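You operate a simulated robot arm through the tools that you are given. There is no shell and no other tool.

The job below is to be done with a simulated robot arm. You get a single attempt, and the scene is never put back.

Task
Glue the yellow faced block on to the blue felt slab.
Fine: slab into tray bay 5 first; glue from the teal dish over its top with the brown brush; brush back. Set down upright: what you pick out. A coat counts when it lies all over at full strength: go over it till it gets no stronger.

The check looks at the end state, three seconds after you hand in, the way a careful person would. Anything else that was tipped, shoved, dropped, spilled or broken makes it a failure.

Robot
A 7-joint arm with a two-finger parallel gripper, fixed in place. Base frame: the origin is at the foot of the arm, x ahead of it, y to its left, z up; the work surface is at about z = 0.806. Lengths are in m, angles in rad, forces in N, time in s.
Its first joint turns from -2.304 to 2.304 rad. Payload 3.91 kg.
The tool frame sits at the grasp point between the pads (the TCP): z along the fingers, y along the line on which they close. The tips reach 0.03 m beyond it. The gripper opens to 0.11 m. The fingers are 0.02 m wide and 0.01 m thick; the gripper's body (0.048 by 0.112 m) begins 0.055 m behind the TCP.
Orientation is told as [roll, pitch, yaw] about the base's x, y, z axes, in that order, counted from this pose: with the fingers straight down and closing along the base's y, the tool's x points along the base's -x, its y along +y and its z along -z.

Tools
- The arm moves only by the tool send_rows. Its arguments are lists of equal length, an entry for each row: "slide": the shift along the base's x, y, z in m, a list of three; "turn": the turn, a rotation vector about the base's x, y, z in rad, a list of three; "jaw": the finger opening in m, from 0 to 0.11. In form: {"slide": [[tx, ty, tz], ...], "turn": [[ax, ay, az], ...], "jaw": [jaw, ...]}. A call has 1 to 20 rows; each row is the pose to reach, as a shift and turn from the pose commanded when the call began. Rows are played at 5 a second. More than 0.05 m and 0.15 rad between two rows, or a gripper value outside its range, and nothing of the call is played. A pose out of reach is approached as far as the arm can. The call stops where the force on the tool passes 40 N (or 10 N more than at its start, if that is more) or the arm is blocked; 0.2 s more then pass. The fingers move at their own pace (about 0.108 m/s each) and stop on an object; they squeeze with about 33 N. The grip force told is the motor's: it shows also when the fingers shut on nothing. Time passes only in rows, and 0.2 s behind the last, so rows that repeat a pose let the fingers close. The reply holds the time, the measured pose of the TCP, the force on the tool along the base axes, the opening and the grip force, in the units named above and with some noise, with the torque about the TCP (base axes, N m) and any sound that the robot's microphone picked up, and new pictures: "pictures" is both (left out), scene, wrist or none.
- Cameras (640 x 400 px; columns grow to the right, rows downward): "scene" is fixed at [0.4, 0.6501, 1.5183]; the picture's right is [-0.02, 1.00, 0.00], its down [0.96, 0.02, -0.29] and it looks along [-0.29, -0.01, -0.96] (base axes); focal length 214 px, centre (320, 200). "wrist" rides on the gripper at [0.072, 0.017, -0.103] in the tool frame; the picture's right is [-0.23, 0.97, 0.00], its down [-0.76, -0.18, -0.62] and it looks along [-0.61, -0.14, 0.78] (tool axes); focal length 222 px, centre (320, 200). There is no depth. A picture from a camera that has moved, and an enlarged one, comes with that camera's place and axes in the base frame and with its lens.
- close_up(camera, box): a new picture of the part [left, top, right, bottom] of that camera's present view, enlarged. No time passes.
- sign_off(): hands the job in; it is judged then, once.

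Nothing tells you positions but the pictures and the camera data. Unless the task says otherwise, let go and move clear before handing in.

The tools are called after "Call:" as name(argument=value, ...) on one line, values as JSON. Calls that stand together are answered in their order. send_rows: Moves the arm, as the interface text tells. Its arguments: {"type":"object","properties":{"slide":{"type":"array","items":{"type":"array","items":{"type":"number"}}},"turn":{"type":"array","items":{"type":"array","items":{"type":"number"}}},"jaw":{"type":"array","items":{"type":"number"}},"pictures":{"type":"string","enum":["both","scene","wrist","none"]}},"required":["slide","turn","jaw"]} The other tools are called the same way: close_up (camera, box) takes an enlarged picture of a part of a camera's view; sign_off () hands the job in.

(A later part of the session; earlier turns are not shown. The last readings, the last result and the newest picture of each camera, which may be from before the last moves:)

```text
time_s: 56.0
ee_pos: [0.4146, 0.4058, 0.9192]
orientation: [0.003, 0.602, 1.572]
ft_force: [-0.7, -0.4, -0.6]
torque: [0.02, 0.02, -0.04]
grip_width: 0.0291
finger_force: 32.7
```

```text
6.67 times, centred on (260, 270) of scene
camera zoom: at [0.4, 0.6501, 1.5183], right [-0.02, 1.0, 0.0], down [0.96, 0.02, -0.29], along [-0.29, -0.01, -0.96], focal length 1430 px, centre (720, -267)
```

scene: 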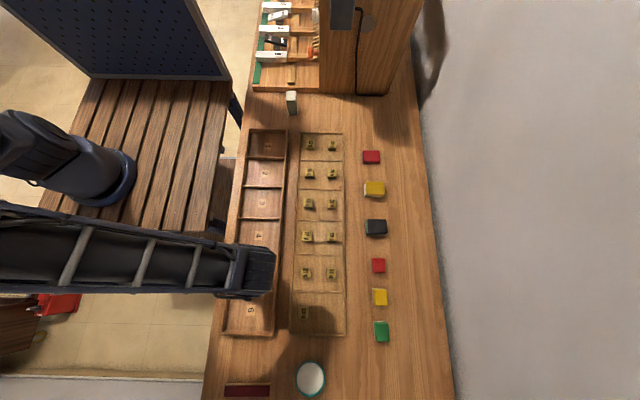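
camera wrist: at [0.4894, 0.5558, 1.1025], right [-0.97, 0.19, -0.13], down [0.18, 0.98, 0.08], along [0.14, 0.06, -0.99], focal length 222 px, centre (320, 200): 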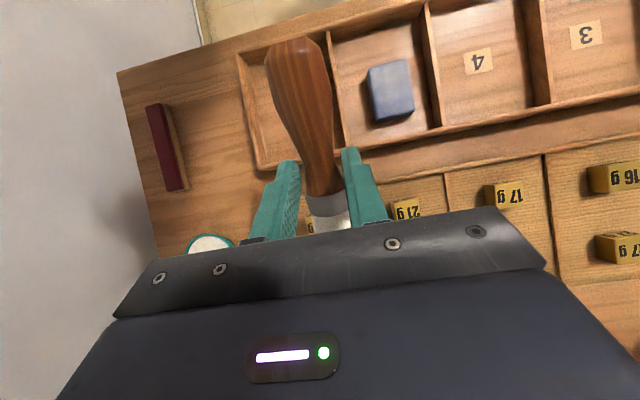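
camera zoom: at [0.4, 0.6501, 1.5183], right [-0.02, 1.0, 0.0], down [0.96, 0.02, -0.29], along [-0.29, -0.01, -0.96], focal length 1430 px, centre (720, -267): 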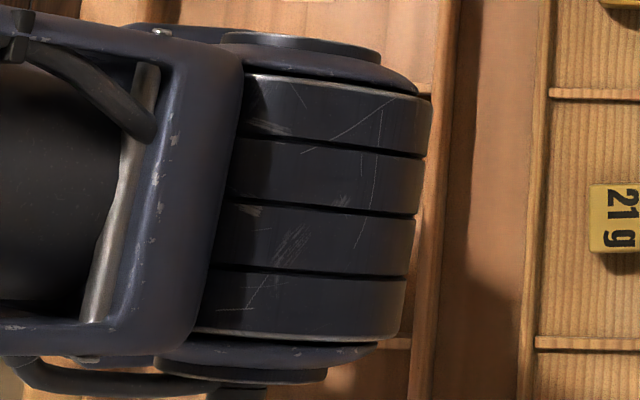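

Call:
send_rows(slide=[[0, 0.025, -0.004], [0, 0.025, -0.012], [0, 0.011, -0.012], [0, -0.003, -0.012], [0, -0.017, -0.012], [0, -0.033, -0.012], [0, -0.033, -0.002], [0.006, 0, 0], [0.006, 0.025, -0.004], [0.006, 0.025, -0.012], [0.006, 0.011, -0.012], [0.006, -0.003, -0.012], [0.006, -0.017, -0.012], [0.006, -0.033, -0.012], [0.006, -0.033, -0.002], [0.01, 0, 0.03], [0.03, 0.04, 0.05], [0.055, 0.075, 0.058], [0.075, 0.11, 0.058], [0.091, 0.15, 0.058]], turn=[[0, 0, 0], [0, 0, 0], [0, 0, 0], [0, 0, 0], [0, 0, 0], [0, 0, 0], [0, 0, 0], [0, 0, 0], [0, 0, 0], [0, 0, 0], [0, 0, 0], [0, 0, 0], [0, 0, 0], [0, 0, 0], [0, 0, 0], [0, 0, 0], [0, 0, 0], [0, 0, 0], [0, 0, 0], [0, 0, 0]], jaw=[0, 0, 0, 0, 0, 0, 0, 0, 0, 0, 0, 0, 0, 0, 0, 0, 0, 0, 0, 0])

Call:
close_up(camera="scene", box=[220, 240, 300, 300])

Call:
close_up(camera="wrist", box=[330, 20, 530, 180])

```text
time_s: 60.2
ee_pos: [0.5044, 0.5551, 0.9745]
orientation: [-0.001, 0.599, 1.571]
ft_force: [0.4, -0.5, -0.4]
torque: [0.04, -0.02, -0.02]
grip_width: 0.0288
finger_force: 32.6
camera wrist: at [0.4876, 0.5545, 1.1002], right [-0.97, 0.19, -0.13], down [0.18, 0.98, 0.09], along [0.14, 0.06, -0.99], focal length 222 px, centre (320, 200)
```

scene: 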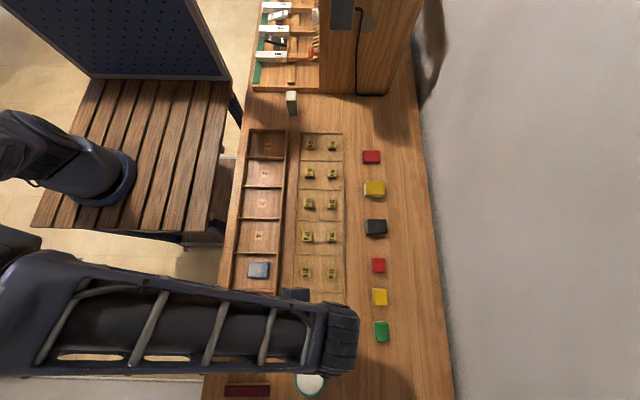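
wrist: 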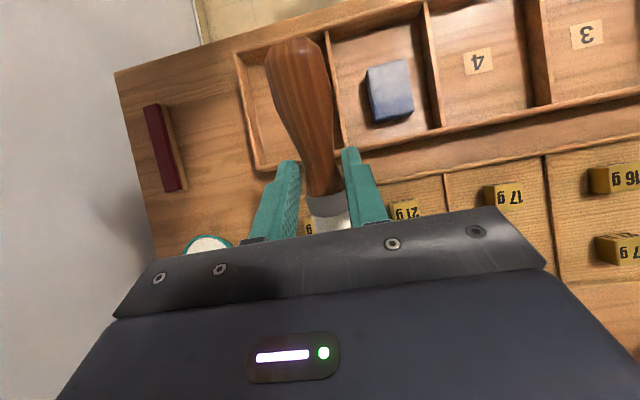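

```text
6.67 times, centred on (260, 270) of scene
camera zoom: at [0.4, 0.6501, 1.5183], right [-0.02, 1.0, 0.0], down [0.96, 0.02, -0.29], along [-0.29, -0.01, -0.96], focal length 1430 px, centre (720, -267)
```

zoom: 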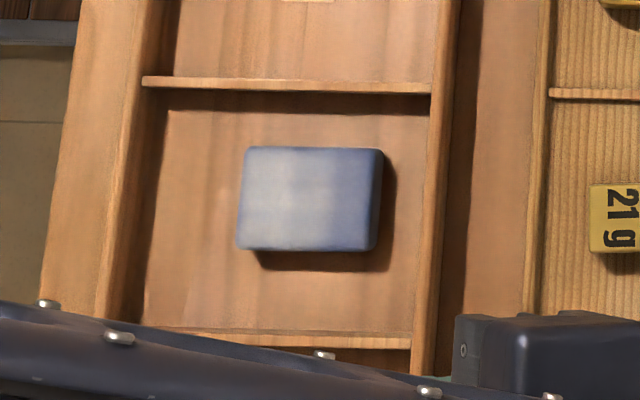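

```text
2.50 times, centred on (430, 100) of wrist
camera zoom: at [0.4876, 0.5545, 1.1002], right [-0.97, 0.19, -0.13], down [0.18, 0.98, 0.09], along [0.14, 0.06, -0.99], focal length 555 px, centre (45, 450)
```

zoom: 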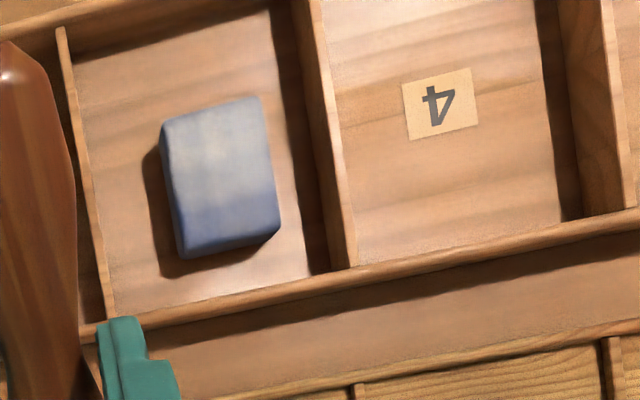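

The slab stays put under pulling strokes. The −y part is getting whiter but the +y strip is still blue, so the strokes must start about 2 cm further toward +y.

Call:
send_rows(slide=[[-0.025, -0.03, -0.01], [-0.05, -0.06, -0.03], [-0.075, -0.085, -0.05], [-0.085, -0.105, -0.062], [-0.085, -0.105, -0.07], [-0.085, -0.119, -0.07], [-0.085, -0.133, -0.07], [-0.085, -0.147, -0.07], [-0.085, -0.161, -0.07], [-0.085, -0.173, -0.07], [-0.079, -0.165, -0.06], [-0.079, -0.13, -0.058], [-0.079, -0.105, -0.062], [-0.079, -0.105, -0.07], [-0.079, -0.119, -0.07], [-0.079, -0.133, -0.07], [-0.079, -0.147, -0.07], [-0.079, -0.161, -0.07], [-0.079, -0.173, -0.07], [-0.091, -0.165, -0.06]], turn=[[0, 0, 0], [0, 0, 0], [0, 0, 0], [0, 0, 0], [0, 0, 0], [0, 0, 0], [0, 0, 0], [0, 0, 0], [0, 0, 0], [0, 0, 0], [0, 0, 0], [0, 0, 0], [0, 0, 0], [0, 0, 0], [0, 0, 0], [0, 0, 0], [0, 0, 0], [0, 0, 0], [0, 0, 0], [0, 0, 0]], jaw=[0, 0, 0, 0, 0, 0, 0, 0, 0, 0, 0, 0, 0, 0, 0, 0, 0, 0, 0, 0], pictures="none")

Call:
send_rows(slide=[[0, 0.035, 0.002], [0, 0.06, -0.002], [0, 0.06, -0.01], [0, 0.046, -0.01], [0, 0.032, -0.01], [0, 0.018, -0.01], [0, 0.004, -0.01], [0, -0.008, -0.01], [0.01, 0.02, 0.02], [0.02, 0.05, 0.045], [0.045, 0.09, 0.055], [0.065, 0.13, 0.06], [0.091, 0.165, 0.06], [0.091, 0.165, 0.06]], turn=[[0, 0, 0], [0, 0, 0], [0, 0, 0], [0, 0, 0], [0, 0, 0], [0, 0, 0], [0, 0, 0], [0, 0, 0], [0, 0, 0], [0, 0, 0], [0, 0, 0], [0, 0, 0], [0, 0, 0], [0, 0, 0]], jaw=[0, 0, 0, 0, 0, 0, 0, 0, 0, 0, 0, 0, 0, 0])

Call:
close_up(camera="scene", box=[220, 240, 300, 300])

Call:
close_up(camera="wrist", box=[330, 20, 530, 180])

```text
time_s: 64.4
ee_pos: [0.4127, 0.3888, 0.9159]
orientation: [0.0, 0.6, 1.573]
ft_force: [0.5, -0.2, -0.6]
torque: [0.03, -0.02, 0.0]
grip_width: 0.0289
finger_force: 33.3
```

```text
time_s: 67.4
ee_pos: [0.5075, 0.5556, 0.9787]
orientation: [-0.001, 0.6, 1.573]
ft_force: [-0.5, -0.1, -1.0]
torque: [-0.01, 0.03, -0.01]
grip_width: 0.0286
finger_force: 33.2
camera wrist: at [0.4911, 0.5559, 1.103], right [-0.97, 0.19, -0.13], down [0.18, 0.98, 0.08], along [0.14, 0.06, -0.99], focal length 222 px, centre (320, 200)
```

scene: 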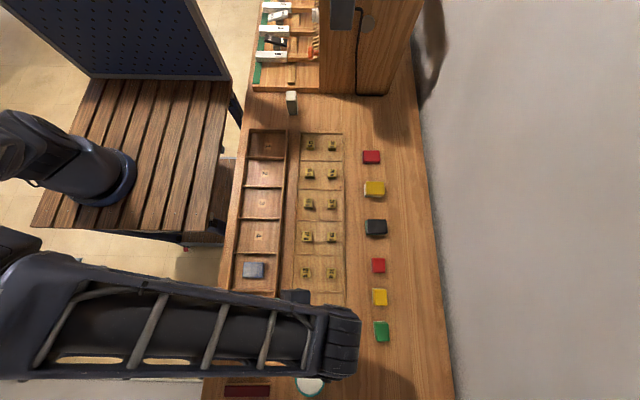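
wrist: 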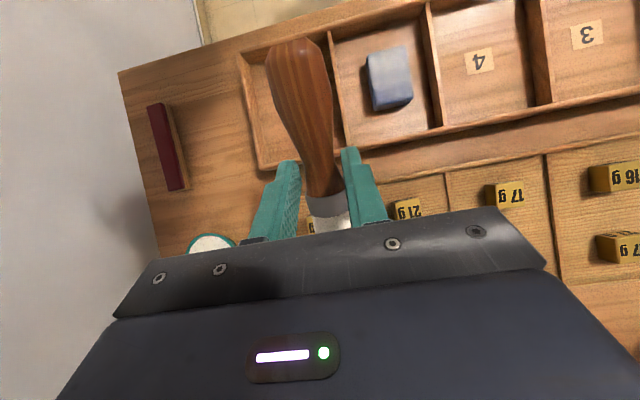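

```text
6.67 times, centred on (260, 270) of scene
camera zoom: at [0.4, 0.6501, 1.5183], right [-0.02, 1.0, 0.0], down [0.96, 0.02, -0.29], along [-0.29, -0.01, -0.96], focal length 1430 px, centre (720, -267)
```

zoom: 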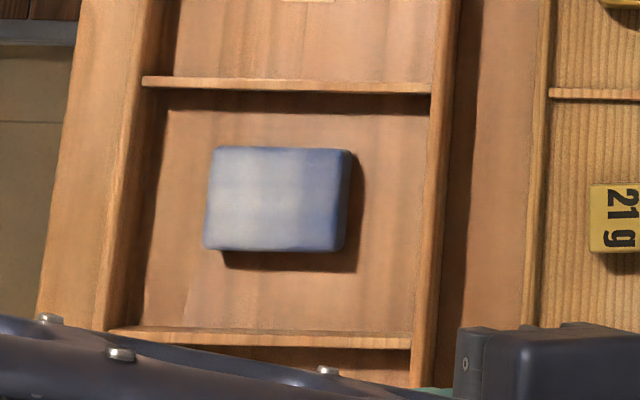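

```text
2.50 times, centred on (430, 100) of wrist
camera zoom: at [0.4911, 0.5559, 1.103], right [-0.97, 0.19, -0.13], down [0.18, 0.98, 0.08], along [0.14, 0.06, -0.99], focal length 555 px, centre (45, 450)
```

zoom: 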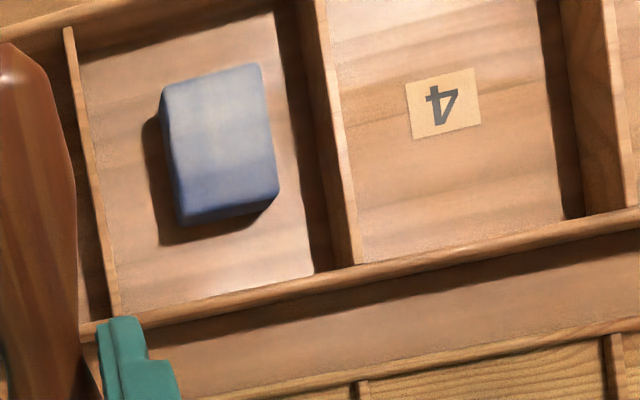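

The slab got dragged back about 15 mm (now centred near (0.42, 0.445)), since that last start caught its far edge. It lies flat in bay 5. I'll reload the brush at the dish before going on.

Call:
send_rows(slide=[[0.04, 0.002, 0], [0.08, 0.004, 0], [0.12, 0.006, 0], [0.16, 0.008, 0], [0.191, 0.0085, 0], [0.191, 0.0085, -0.03], [0.191, 0.0085, -0.06], [0.191, 0.0085, -0.07], [0.191, 0.0085, -0.074], [0.191, 0.0085, -0.074]], turn=[[0, 0, 0], [0, 0, 0], [0, 0, 0], [0, 0, 0], [0, 0, 0], [0, 0, 0], [0, 0, 0], [0, 0, 0], [0, 0, 0], [0, 0, 0]], jaw=[0, 0, 0, 0, 0, 0, 0, 0, 0, 0], pictures="scene")

Call:
close_up(camera="scene", box=[260, 340, 360, 400])

Call:
close_up(camera="scene", box=[220, 240, 300, 300])

```text
time_s: 69.6
ee_pos: [0.6967, 0.5632, 0.9017]
orientation: [0.0, 0.6, 1.572]
ft_force: [-0.4, -0.5, -0.6]
torque: [0.02, -0.01, -0.03]
grip_width: 0.0293
finger_force: 33.3
```

scene: 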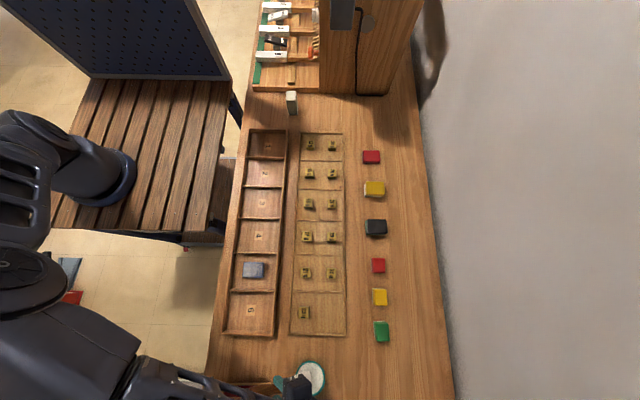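

```text
6.40 times, centred on (310, 370) of scene
camera zoom: at [0.4, 0.6501, 1.5183], right [-0.02, 1.0, 0.0], down [0.96, 0.02, -0.29], along [-0.29, -0.01, -0.96], focal length 1373 px, centre (384, -888)
```

zoom: 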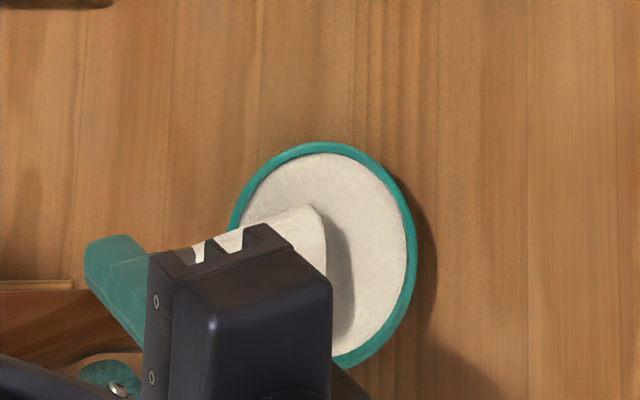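

```text
6.67 times, centred on (260, 270) of scene
camera zoom: at [0.4, 0.6501, 1.5183], right [-0.02, 1.0, 0.0], down [0.96, 0.02, -0.29], along [-0.29, -0.01, -0.96], focal length 1430 px, centre (720, -267)
```

zoom: 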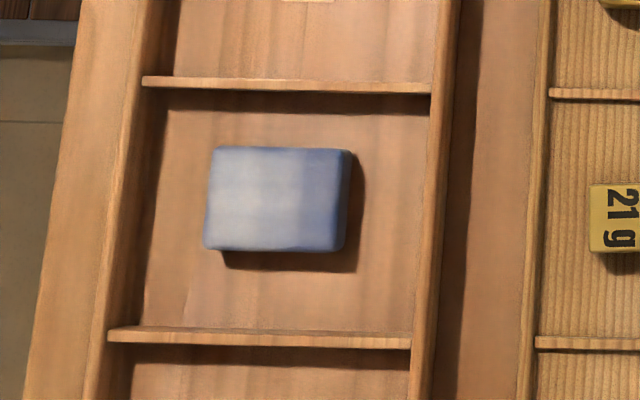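

Just above the glue now; a few millimetres more at slow speed.

Call:
send_rows(slide=[[0, 0, -0.001], [0, 0, -0.002], [0, 0, -0.003]], turn=[[0, 0, 0], [0, 0, 0], [0, 0, 0]], jaw=[0, 0, 0], pictures="none")

```text
time_s: 70.4
ee_pos: [0.6971, 0.5632, 0.8993]
orientation: [0.001, 0.601, 1.573]
ft_force: [0.8, -0.6, -0.5]
torque: [-0.02, -0.01, -0.03]
grip_width: 0.0288
finger_force: 32.9
```

Call:
send_rows(slide=[[0, 0, -0.001], [0, 0, -0.002], [0, 0, -0.002]], turn=[[0, 0, 0], [0, 0, 0], [0, 0, 0]], jaw=[0, 0, 0], pictures="none")

```text
time_s: 71.2
ee_pos: [0.6955, 0.5629, 0.8971]
orientation: [0.0, 0.6, 1.573]
ft_force: [-0.5, 0.3, -0.3]
torque: [-0.01, 0.0, 0.0]
grip_width: 0.0288
finger_force: 32.4
```

Call:
send_rows(slide=[[0, 0, -0.001], [0, 0, -0.002], [0, 0, -0.002]], turn=[[0, 0, 0], [0, 0, 0], [0, 0, 0]], jaw=[0, 0, 0], pictures="scene")

Call:
close_up(camera="scene", box=[260, 340, 360, 400])

```text
time_s: 72.0
ee_pos: [0.6949, 0.5618, 0.8967]
orientation: [-0.001, 0.601, 1.571]
ft_force: [-0.2, -0.8, 13.9]
torque: [0.76, 0.03, 0.01]
grip_width: 0.0287
finger_force: 32.9
```

scene: 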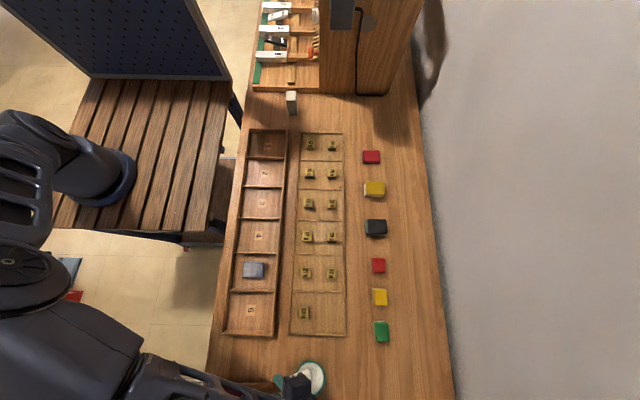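

```text
6.40 times, centred on (310, 370) of scene
camera zoom: at [0.4, 0.6501, 1.5183], right [-0.02, 1.0, 0.0], down [0.96, 0.02, -0.29], along [-0.29, -0.01, -0.96], focal length 1373 px, centre (384, -888)
```

zoom: 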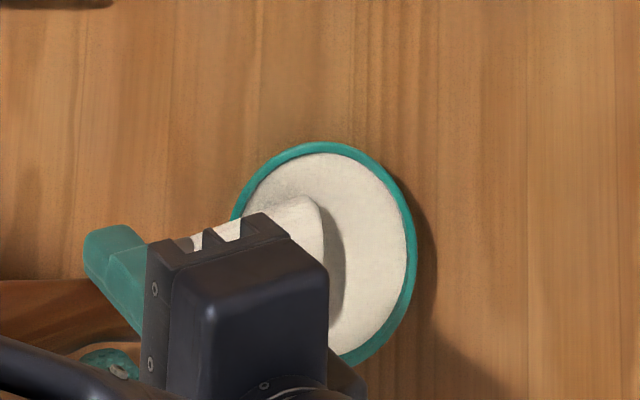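

The brush is recharged. I'll lift, return over the slab (centre ≈ (0.42, 0.445)), come down just inside its +y edge with a short dwell, and pull toward −y.

Call:
send_rows(slide=[[0, 0, 0.02], [0, 0, 0.06], [0, 0, 0.085], [-0.03, -0.016, 0.085], [-0.065, -0.035, 0.085], [-0.1, -0.054, 0.085], [-0.14, -0.074, 0.085], [-0.18, -0.095, 0.085], [-0.22, -0.117, 0.08], [-0.25, -0.135, 0.06], [-0.2765, -0.1475, 0.03], [-0.2765, -0.1475, 0.015], [-0.2765, -0.1475, 0.011], [-0.2765, -0.1475, 0.011], [-0.2765, -0.1595, 0.011], [-0.2765, -0.1715, 0.011], [-0.2765, -0.1835, 0.011], [-0.2765, -0.1955, 0.011], [-0.2765, -0.202, 0.011], [-0.2765, -0.202, 0.021]], turn=[[0, 0, 0], [0, 0, 0], [0, 0, 0], [0, 0, 0], [0, 0, 0], [0, 0, 0], [0, 0, 0], [0, 0, 0], [0, 0, 0], [0, 0, 0], [0, 0, 0], [0, 0, 0], [0, 0, 0], [0, 0, 0], [0, 0, 0], [0, 0, 0], [0, 0, 0], [0, 0, 0], [0, 0, 0], [0, 0, 0]], jaw=[0, 0, 0, 0, 0, 0, 0, 0, 0, 0, 0, 0, 0, 0, 0, 0, 0, 0, 0, 0], pictures="scene")

Call:
close_up(camera="scene", box=[220, 240, 300, 300])

```text
time_s: 76.2
ee_pos: [0.4173, 0.3603, 0.9151]
orientation: [0.002, 0.6, 1.574]
ft_force: [-0.1, 0.9, -0.4]
torque: [-0.02, 0.02, -0.02]
grip_width: 0.029
finger_force: 32.4
```

scene: 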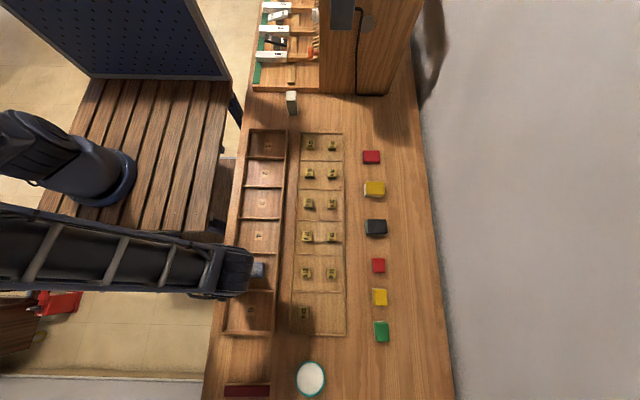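

```text
6.67 times, centred on (260, 270) of scene
camera zoom: at [0.4, 0.6501, 1.5183], right [-0.02, 1.0, 0.0], down [0.96, 0.02, -0.29], along [-0.29, -0.01, -0.96], focal length 1430 px, centre (720, -267)
```

zoom: 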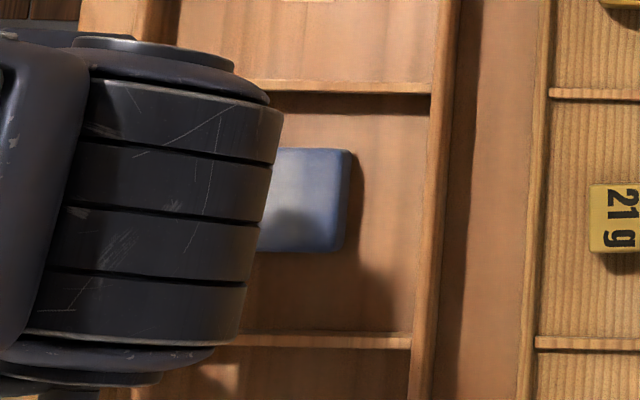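

The slab stayed in place this time. More pulling strokes follow, with x offsets to cover the side edges.

Call:
send_rows(slide=[[0.006, 0.03, 0.003], [0.006, 0.057, 0.0], [0.006, 0.057, -0.01], [0.006, 0.057, -0.01], [0.006, 0.045, -0.01], [0.006, 0.033, -0.01], [0.006, 0.021, -0.01], [0.006, 0.009, -0.01], [0.006, 0.0, -0.01], [0.006, 0.0, 0.0], [-0.006, 0.03, 0.003], [-0.006, 0.057, 0.0], [-0.006, 0.057, -0.01], [-0.006, 0.057, -0.01], [-0.006, 0.045, -0.01], [-0.006, 0.033, -0.01], [-0.006, 0.021, -0.01], [-0.006, 0.009, -0.01], [-0.006, 0.0, -0.01], [0.0, 0.0, 0.0]], turn=[[0, 0, 0], [0, 0, 0], [0, 0, 0], [0, 0, 0], [0, 0, 0], [0, 0, 0], [0, 0, 0], [0, 0, 0], [0, 0, 0], [0, 0, 0], [0, 0, 0], [0, 0, 0], [0, 0, 0], [0, 0, 0], [0, 0, 0], [0, 0, 0], [0, 0, 0], [0, 0, 0], [0, 0, 0], [0, 0, 0]], jaw=[0, 0, 0, 0, 0, 0, 0, 0, 0, 0, 0, 0, 0, 0, 0, 0, 0, 0, 0, 0], pictures="scene")

Call:
close_up(camera="scene", box=[220, 240, 300, 300])

```text
time_s: 80.4
ee_pos: [0.4177, 0.3607, 0.9181]
orientation: [0.001, 0.6, 1.573]
ft_force: [-0.1, -0.1, -0.2]
torque: [-0.03, 0.01, 0.0]
grip_width: 0.0288
finger_force: 32.7
```

scene: 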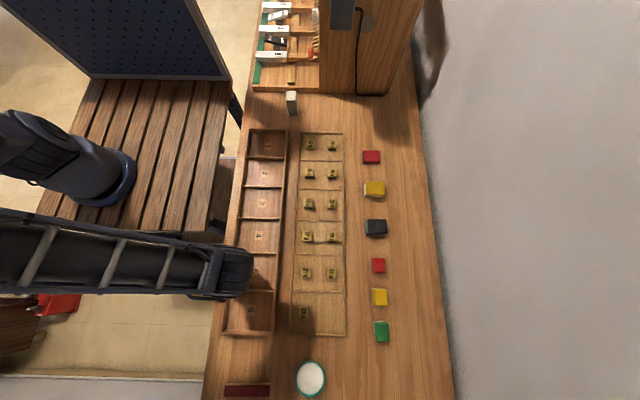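

```text
6.67 times, centred on (260, 270) of scene
camera zoom: at [0.4, 0.6501, 1.5183], right [-0.02, 1.0, 0.0], down [0.96, 0.02, -0.29], along [-0.29, -0.01, -0.96], focal length 1430 px, centre (720, -267)
```

zoom: 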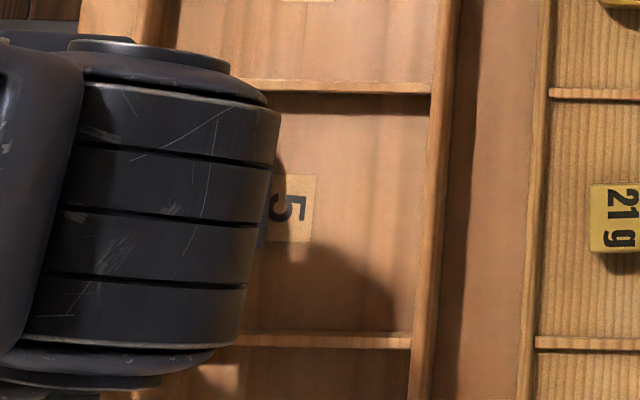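

The second starting point hooked the edge again and dragged the slab toward −y. I'll lift away and look at it before doing anything more.

Call:
send_rows(slide=[[0, 0.01, 0.03], [0.01, 0.04, 0.06], [0.025, 0.08, 0.06], [0.045, 0.12, 0.06], [0.065, 0.16, 0.06], [0.085, 0.193, 0.06], [0.085, 0.193, 0.06]], turn=[[0, 0, 0], [0, 0, 0], [0, 0, 0], [0, 0, 0], [0, 0, 0], [0, 0, 0], [0, 0, 0]], jaw=[0, 0, 0, 0, 0, 0, 0])

Call:
close_up(camera="scene", box=[220, 240, 300, 300])

Call:
close_up(camera="wrist", box=[330, 0, 530, 160])

```text
time_s: 82.0
ee_pos: [0.5023, 0.5523, 0.9773]
orientation: [0.0, 0.599, 1.571]
ft_force: [0.5, -0.6, 0.1]
torque: [0.0, 0.0, 0.02]
grip_width: 0.0287
finger_force: 32.8
camera wrist: at [0.4861, 0.552, 1.1019], right [-0.97, 0.19, -0.13], down [0.18, 0.98, 0.08], along [0.14, 0.06, -0.99], focal length 222 px, centre (320, 200)
```

scene: 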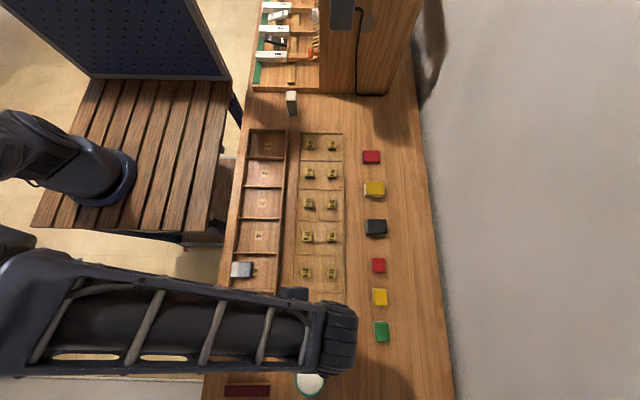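
wrist: 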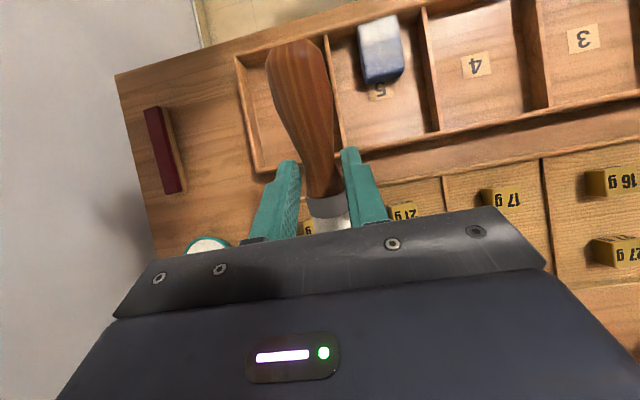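

```text
6.67 times, centred on (260, 270) of scene
camera zoom: at [0.4, 0.6501, 1.5183], right [-0.02, 1.0, 0.0], down [0.96, 0.02, -0.29], along [-0.29, -0.01, -0.96], focal length 1430 px, centre (720, -267)
```

zoom: 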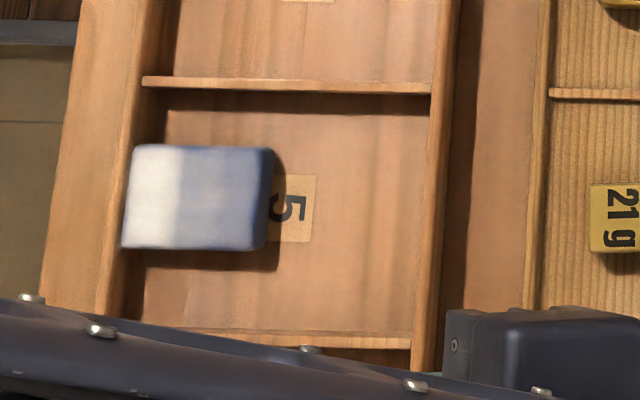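

```text
2.50 times, centred on (430, 80) of wrist
camera zoom: at [0.4861, 0.552, 1.1019], right [-0.97, 0.19, -0.13], down [0.18, 0.98, 0.08], along [0.14, 0.06, -0.99], focal length 555 px, centre (45, 500)
```

zoom: 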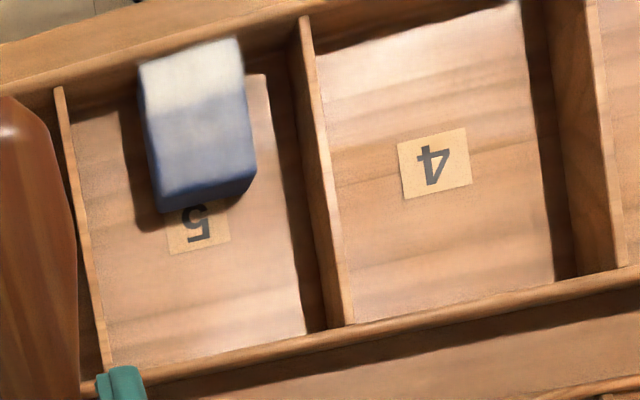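

The slab now sits against the −y wall, and its −y half has turned fully white. I need to see whether it is flat or riding up on the wall.

Call:
close_up(camera="wrist", box=[340, 5, 430, 105])

Call:
close_up(camera="scene", box=[222, 250, 272, 290])

```text
4.00 times, centred on (385, 55) of wrist
camera zoom: at [0.4861, 0.552, 1.1019], right [-0.97, 0.19, -0.13], down [0.18, 0.98, 0.08], along [0.14, 0.06, -0.99], focal length 888 px, centre (60, 780)
```

zoom: 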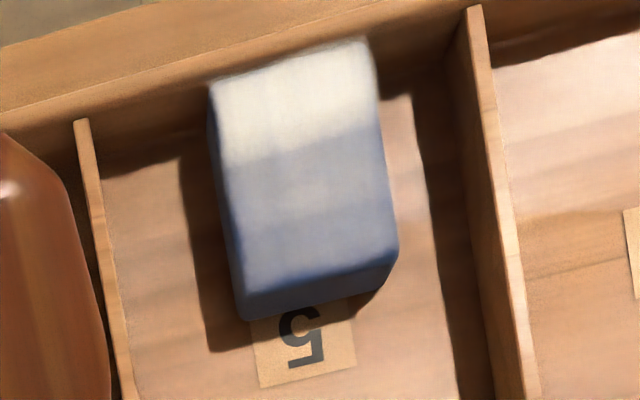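

```text
10.00 times, centred on (247, 270) of scene
camera zoom: at [0.4, 0.6501, 1.5183], right [-0.02, 1.0, 0.0], down [0.96, 0.02, -0.29], along [-0.29, -0.01, -0.96], focal length 2145 px, centre (1050, -500)
```

zoom: 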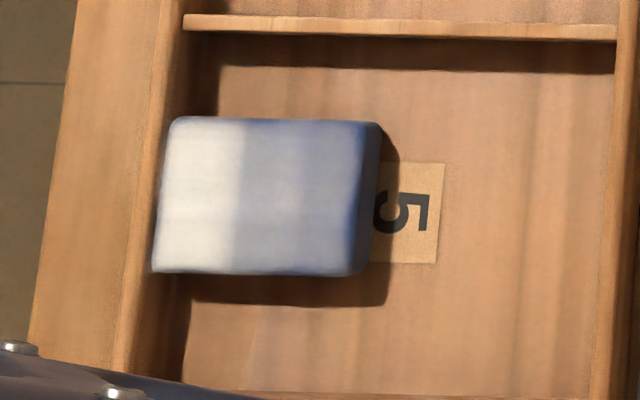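

The shadow around the slab is even, so it lies flat, resting against the −y wall. That wall now stops it from being dragged by pulling strokes, which helps. I'll pull from just inside its +y edge (now y ≈ 0.44) to the wall and look again.

Call:
send_rows(slide=[[-0.025, -0.035, 0], [-0.05, -0.07, 0], [-0.07, -0.11, -0.01], [-0.085, -0.145, -0.03], [-0.085, -0.1785, -0.05], [-0.085, -0.1785, -0.064], [-0.085, -0.1785, -0.07], [-0.085, -0.1785, -0.07], [-0.085, -0.1885, -0.07], [-0.085, -0.1985, -0.07], [-0.085, -0.2085, -0.07], [-0.085, -0.2185, -0.07], [-0.085, -0.2285, -0.07], [-0.085, -0.2285, -0.07], [-0.085, -0.2285, -0.06], [-0.085, -0.2, -0.03], [-0.07, -0.16, -0.01], [-0.05, -0.12, 0], [-0.025, -0.08, 0], [0, -0.04, 0]], turn=[[0, 0, 0], [0, 0, 0], [0, 0, 0], [0, 0, 0], [0, 0, 0], [0, 0, 0], [0, 0, 0], [0, 0, 0], [0, 0, 0], [0, 0, 0], [0, 0, 0], [0, 0, 0], [0, 0, 0], [0, 0, 0], [0, 0, 0], [0, 0, 0], [0, 0, 0], [0, 0, 0], [0, 0, 0], [0, 0, 0]], jaw=[0, 0, 0, 0, 0, 0, 0, 0, 0, 0, 0, 0, 0, 0, 0, 0, 0, 0, 0, 0])

Call:
close_up(camera="scene", box=[222, 250, 272, 290])

Call:
close_up(camera="wrist", box=[330, 0, 480, 120])

```text
time_s: 86.2
ee_pos: [0.5035, 0.5158, 0.9754]
orientation: [-0.001, 0.602, 1.572]
ft_force: [-0.2, -0.7, -0.2]
torque: [0.04, 0.0, -0.01]
grip_width: 0.0287
finger_force: 33.3
camera wrist: at [0.4873, 0.5151, 1.1011], right [-0.97, 0.19, -0.13], down [0.18, 0.98, 0.08], along [0.14, 0.06, -0.99], focal length 222 px, centre (320, 200)
```

scene: 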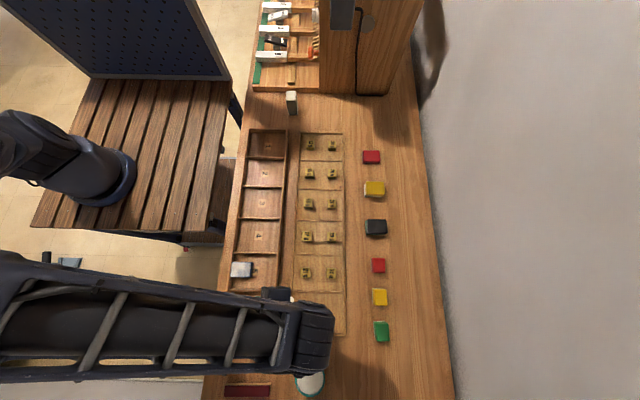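
wrist: 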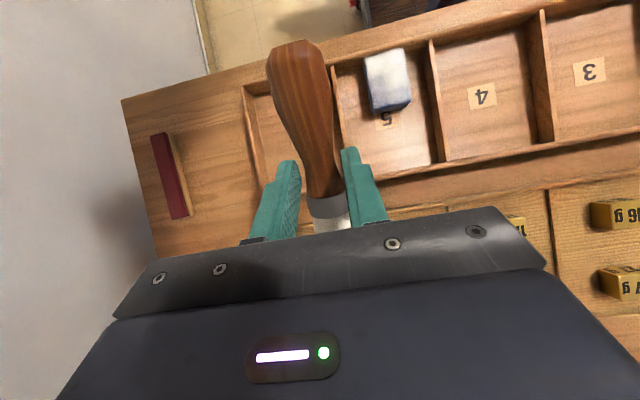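

```text
10.00 times, centred on (247, 270) of scene
camera zoom: at [0.4, 0.6501, 1.5183], right [-0.02, 1.0, 0.0], down [0.96, 0.02, -0.29], along [-0.29, -0.01, -0.96], focal length 2145 px, centre (1050, -500)
```

zoom: 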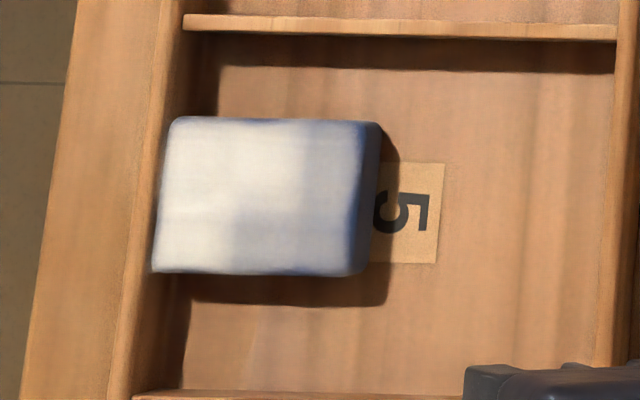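

```text
3.33 times, centred on (405, 60) of wrist
camera zoom: at [0.4873, 0.5151, 1.1011], right [-0.97, 0.19, -0.13], down [0.18, 0.98, 0.08], along [0.14, 0.06, -0.99], focal length 740 px, centre (37, 667)
```

zoom: 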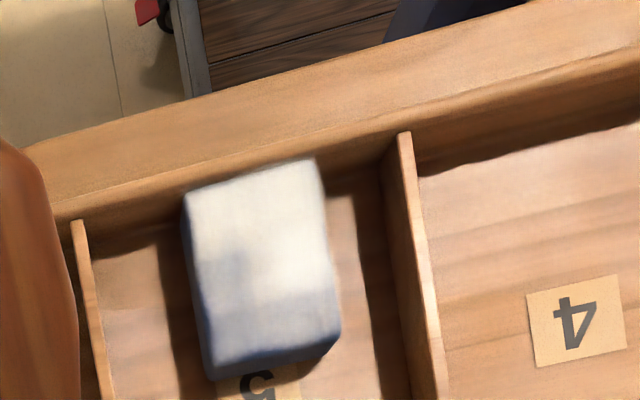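

The coat spread well: about two thirds of the top is white. The +y strip and a patch on the +x side still need more, so I'll press very slightly more and repeat with x offsets.

Call:
send_rows(slide=[[-0.025, -0.035, 0], [-0.05, -0.07, -0.01], [-0.07, -0.105, -0.03], [-0.081, -0.1385, -0.055], [-0.081, -0.1385, -0.068], [-0.081, -0.1385, -0.071], [-0.081, -0.1385, -0.071], [-0.081, -0.1485, -0.071], [-0.081, -0.1585, -0.071], [-0.081, -0.1685, -0.071], [-0.081, -0.1785, -0.071], [-0.081, -0.1885, -0.071], [-0.081, -0.1885, -0.061], [-0.088, -0.16, -0.059], [-0.088, -0.1385, -0.063], [-0.088, -0.1385, -0.071], [-0.088, -0.1385, -0.071]], turn=[[0, 0, 0], [0, 0, 0], [0, 0, 0], [0, 0, 0], [0, 0, 0], [0, 0, 0], [0, 0, 0], [0, 0, 0], [0, 0, 0], [0, 0, 0], [0, 0, 0], [0, 0, 0], [0, 0, 0], [0, 0, 0], [0, 0, 0], [0, 0, 0], [0, 0, 0]], jaw=[0, 0, 0, 0, 0, 0, 0, 0, 0, 0, 0, 0, 0, 0, 0, 0, 0], pictures="scene")

Call:
close_up(camera="scene", box=[222, 250, 272, 290])

```text
time_s: 89.8
ee_pos: [0.4171, 0.3747, 0.9042]
orientation: [-0.002, 0.601, 1.573]
ft_force: [-0.7, -0.4, 0.4]
torque: [0.08, 0.01, 0.04]
grip_width: 0.0287
finger_force: 33.0
```

scene: 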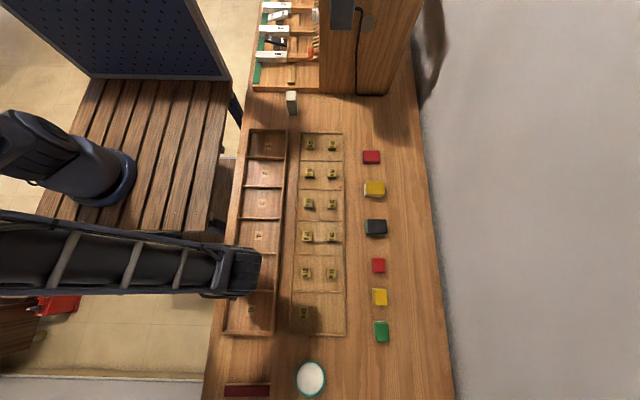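

```text
10.00 times, centred on (247, 270) of scene
camera zoom: at [0.4, 0.6501, 1.5183], right [-0.02, 1.0, 0.0], down [0.96, 0.02, -0.29], along [-0.29, -0.01, -0.96], focal length 2145 px, centre (1050, -500)
```

zoom: 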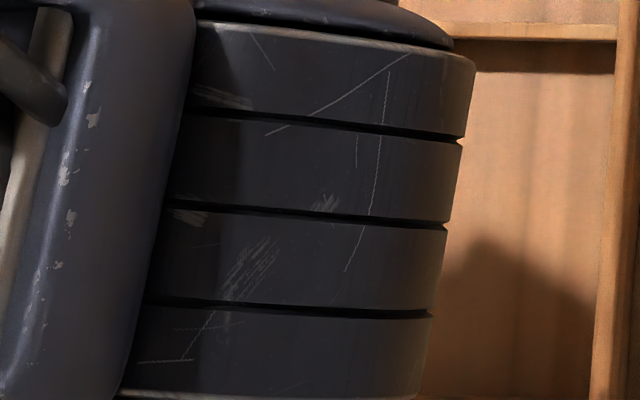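

At this start point the contact is only just touching (about 1 N). I'll go down another millimetre and read the force.

Call:
send_rows(slide=[[0, 0, -0.001], [0, 0, -0.001]], turn=[[0, 0, 0], [0, 0, 0]], jaw=[0, 0], pictures="none")

```text
time_s: 90.4
ee_pos: [0.4168, 0.3744, 0.9057]
orientation: [0.0, 0.599, 1.57]
ft_force: [0.2, 0.1, 6.5]
torque: [0.4, -0.02, 0.0]
grip_width: 0.0289
finger_force: 33.5
```

6.5 N is a good brushing load. Now pull the stroke toward the wall at this height.

Call:
send_rows(slide=[[0, -0.01, 0], [0, -0.02, 0], [0, -0.03, 0], [0, -0.04, 0], [0, -0.05, 0]], turn=[[0, 0, 0], [0, 0, 0], [0, 0, 0], [0, 0, 0], [0, 0, 0]], jaw=[0, 0, 0, 0, 0], pictures="none")

```text
time_s: 91.6
ee_pos: [0.4153, 0.3254, 0.905]
orientation: [0.001, 0.601, 1.573]
ft_force: [0.2, 0.0, -0.2]
torque: [0.0, -0.01, 0.01]
grip_width: 0.0289
finger_force: 32.8
```

Call:
send_rows(slide=[[0, 0, 0.012], [0.0, 0.03, 0.04], [0.015, 0.07, 0.06], [0.035, 0.11, 0.07], [0.06, 0.15, 0.071], [0.085, 0.19, 0.071], [0.088, 0.2, 0.071]], turn=[[0, 0, 0], [0, 0, 0], [0, 0, 0], [0, 0, 0], [0, 0, 0], [0, 0, 0], [0, 0, 0]], jaw=[0, 0, 0, 0, 0, 0, 0])

Call:
close_up(camera="scene", box=[222, 250, 272, 290])

Call:
close_up(camera="wrist", box=[330, 0, 480, 120])

```text
time_s: 93.2
ee_pos: [0.5041, 0.5259, 0.9762]
orientation: [0.0, 0.603, 1.572]
ft_force: [-0.5, -0.4, -0.4]
torque: [0.01, -0.03, -0.01]
grip_width: 0.029
finger_force: 32.9
camera wrist: at [0.4871, 0.5248, 1.1015], right [-0.97, 0.19, -0.13], down [0.18, 0.98, 0.08], along [0.14, 0.06, -0.99], focal length 222 px, centre (320, 200)
```

scene: 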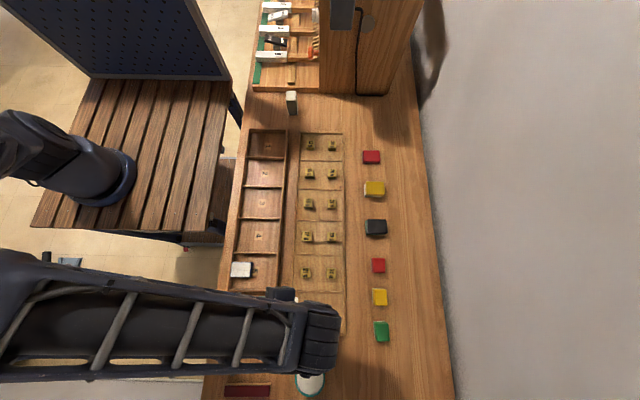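
wrist: 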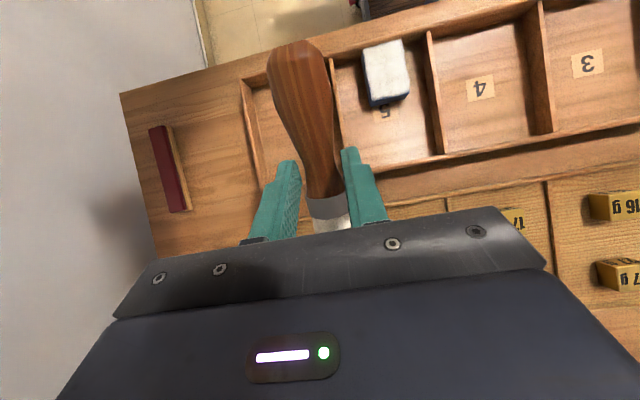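

```text
10.00 times, centred on (247, 270) of scene
camera zoom: at [0.4, 0.6501, 1.5183], right [-0.02, 1.0, 0.0], down [0.96, 0.02, -0.29], along [-0.29, -0.01, -0.96], focal length 2145 px, centre (1050, -500)
```

zoom: 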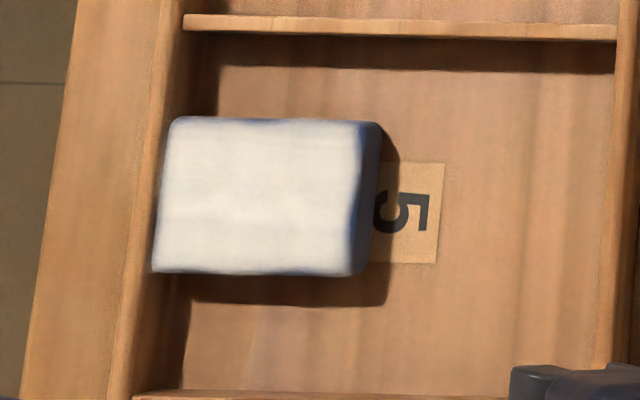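

```text
3.33 times, centred on (405, 60) of wrist
camera zoom: at [0.4871, 0.5248, 1.1015], right [-0.97, 0.19, -0.13], down [0.18, 0.98, 0.08], along [0.14, 0.06, -0.99], focal length 740 px, centre (37, 667)
```

zoom: 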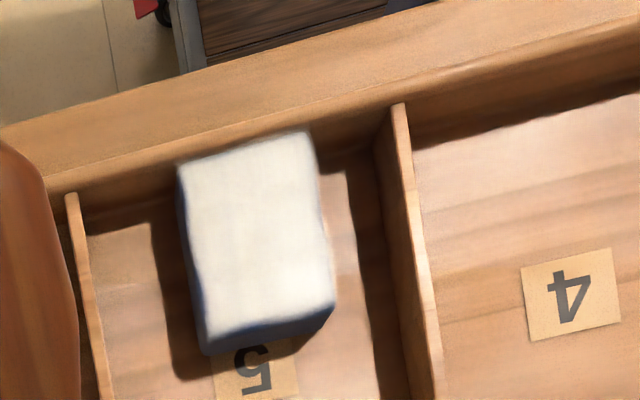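

The top is now almost entirely full white; only a thin rim at the +y edge and slight traces along the x edges remain. I'll do more strokes shifted to both sides and starting right at the +y edge.

Call:
send_rows(slide=[[-0.025, -0.035, 0], [-0.05, -0.07, -0.01], [-0.068, -0.105, -0.03], [-0.077, -0.14, -0.05], [-0.077, -0.147, -0.066], [-0.077, -0.147, -0.071], [-0.077, -0.147, -0.071], [-0.077, -0.158, -0.071], [-0.077, -0.169, -0.071], [-0.077, -0.18, -0.071], [-0.077, -0.19, -0.071], [-0.077, -0.198, -0.071], [-0.077, -0.198, -0.061], [-0.093, -0.17, -0.058], [-0.093, -0.147, -0.062], [-0.093, -0.147, -0.071], [-0.093, -0.147, -0.071], [-0.093, -0.158, -0.071], [-0.093, -0.169, -0.071], [-0.093, -0.18, -0.071]], turn=[[0, 0, 0], [0, 0, 0], [0, 0, 0], [0, 0, 0], [0, 0, 0], [0, 0, 0], [0, 0, 0], [0, 0, 0], [0, 0, 0], [0, 0, 0], [0, 0, 0], [0, 0, 0], [0, 0, 0], [0, 0, 0], [0, 0, 0], [0, 0, 0], [0, 0, 0], [0, 0, 0], [0, 0, 0], [0, 0, 0]], jaw=[0, 0, 0, 0, 0, 0, 0, 0, 0, 0, 0, 0, 0, 0, 0, 0, 0, 0, 0, 0], pictures="none")

Call:
send_rows(slide=[[0, -0.01, 0], [0, -0.018, 0], [0, -0.018, 0.01], [0.008, 0.01, 0.013], [0.008, 0.033, 0.009], [0.008, 0.033, 0.0], [0.008, 0.033, 0.0], [0.008, 0.022, 0.0], [0.008, 0.011, 0.0], [0.008, 0.0, 0.0], [0.008, -0.01, 0.0], [0.008, -0.018, 0.0], [0.008, -0.01, 0.02], [0.015, 0.02, 0.045], [0.03, 0.06, 0.06], [0.05, 0.1, 0.07], [0.07, 0.14, 0.071], [0.093, 0.18, 0.071], [0.093, 0.18, 0.071]], turn=[[0, 0, 0], [0, 0, 0], [0, 0, 0], [0, 0, 0], [0, 0, 0], [0, 0, 0], [0, 0, 0], [0, 0, 0], [0, 0, 0], [0, 0, 0], [0, 0, 0], [0, 0, 0], [0, 0, 0], [0, 0, 0], [0, 0, 0], [0, 0, 0], [0, 0, 0], [0, 0, 0], [0, 0, 0]], jaw=[0, 0, 0, 0, 0, 0, 0, 0, 0, 0, 0, 0, 0, 0, 0, 0, 0, 0, 0])

Call:
close_up(camera="scene", box=[222, 250, 272, 290])

Call:
close_up(camera="wrist", box=[340, 20, 430, 110])

```text
time_s: 97.4
ee_pos: [0.4112, 0.346, 0.9039]
orientation: [-0.001, 0.601, 1.57]
ft_force: [0.4, 0.1, -0.9]
torque: [-0.03, -0.01, 0.0]
grip_width: 0.0287
finger_force: 33.0
```

```text
time_s: 101.4
ee_pos: [0.5007, 0.5286, 0.9747]
orientation: [0.001, 0.601, 1.573]
ft_force: [-0.6, -0.8, -0.5]
torque: [0.04, -0.02, 0.01]
grip_width: 0.0289
finger_force: 32.7
camera wrist: at [0.4839, 0.5273, 1.0999], right [-0.97, 0.19, -0.13], down [0.18, 0.98, 0.08], along [0.14, 0.06, -0.99], focal length 222 px, centre (320, 200)
```

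scene: 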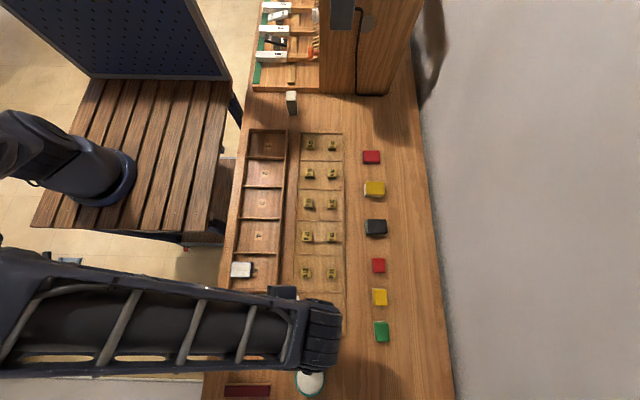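
wrist: 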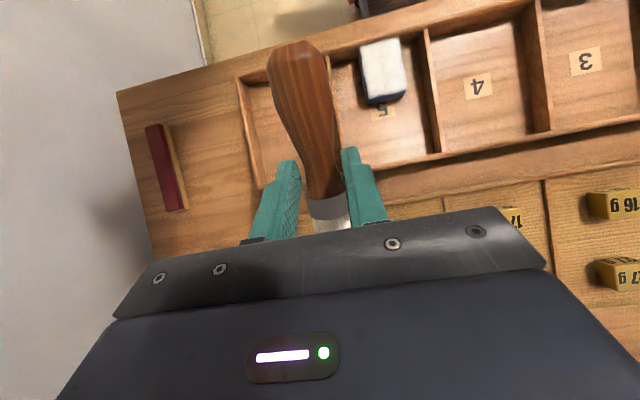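

```text
10.00 times, centred on (247, 270) of scene
camera zoom: at [0.4, 0.6501, 1.5183], right [-0.02, 1.0, 0.0], down [0.96, 0.02, -0.29], along [-0.29, -0.01, -0.96], focal length 2145 px, centre (1050, -500)
```

zoom: 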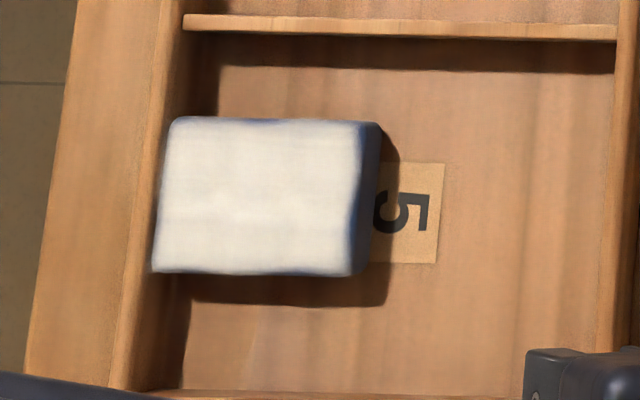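

```text
4.44 times, centred on (385, 65) of wrist
camera zoom: at [0.4839, 0.5273, 1.0999], right [-0.97, 0.19, -0.13], down [0.18, 0.98, 0.08], along [0.14, 0.06, -0.99], focal length 987 px, centre (31, 800)
```

zoom: 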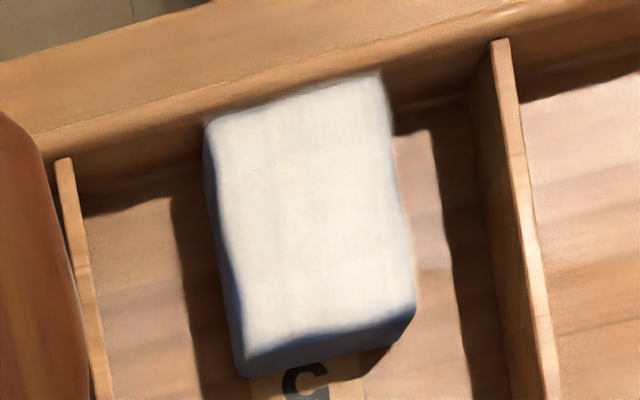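

The whole top looks evenly white now; what's left blue is the side faces. To be sure it can't get stronger, I'll do one more full set, slightly firmer and wider at the edges, and compare.

Call:
send_rows(slide=[[-0.025, -0.035, 0], [-0.05, -0.07, -0.01], [-0.068, -0.105, -0.03], [-0.075, -0.14, -0.05], [-0.075, -0.146, -0.066], [-0.075, -0.146, -0.072], [-0.075, -0.146, -0.072]], turn=[[0, 0, 0], [0, 0, 0], [0, 0, 0], [0, 0, 0], [0, 0, 0], [0, 0, 0], [0, 0, 0]], jaw=[0, 0, 0, 0, 0, 0, 0], pictures="none")

```text
time_s: 103.0
ee_pos: [0.4282, 0.3789, 0.9026]
orientation: [0.0, 0.598, 1.572]
ft_force: [0.2, 0.0, -0.6]
torque: [-0.01, 0.02, -0.01]
grip_width: 0.0288
finger_force: 33.1
```

Call:
send_rows(slide=[[0, -0.003, 0], [0, -0.006, 0]], turn=[[0, 0, 0], [0, 0, 0]], jaw=[0, 0], pictures="none")

```text
time_s: 103.6
ee_pos: [0.4278, 0.3735, 0.9025]
orientation: [-0.001, 0.599, 1.572]
ft_force: [-0.3, 3.2, 8.1]
torque: [0.77, 0.05, 0.0]
grip_width: 0.0287
finger_force: 33.0
```

Now it is in contact right at the edge (8 N). Pull the stroke through to the wall.

Call:
send_rows(slide=[[0, -0.01, 0], [0, -0.02, 0], [0, -0.03, 0], [0, -0.04, 0], [0, -0.048, 0]], turn=[[0, 0, 0], [0, 0, 0], [0, 0, 0], [0, 0, 0], [0, 0, 0]], jaw=[0, 0, 0, 0, 0], pictures="none")

```text
time_s: 104.8
ee_pos: [0.4288, 0.3236, 0.9033]
orientation: [0.001, 0.6, 1.573]
ft_force: [-0.8, 0.7, 1.1]
torque: [0.06, -0.01, -0.03]
grip_width: 0.029
finger_force: 33.1
```

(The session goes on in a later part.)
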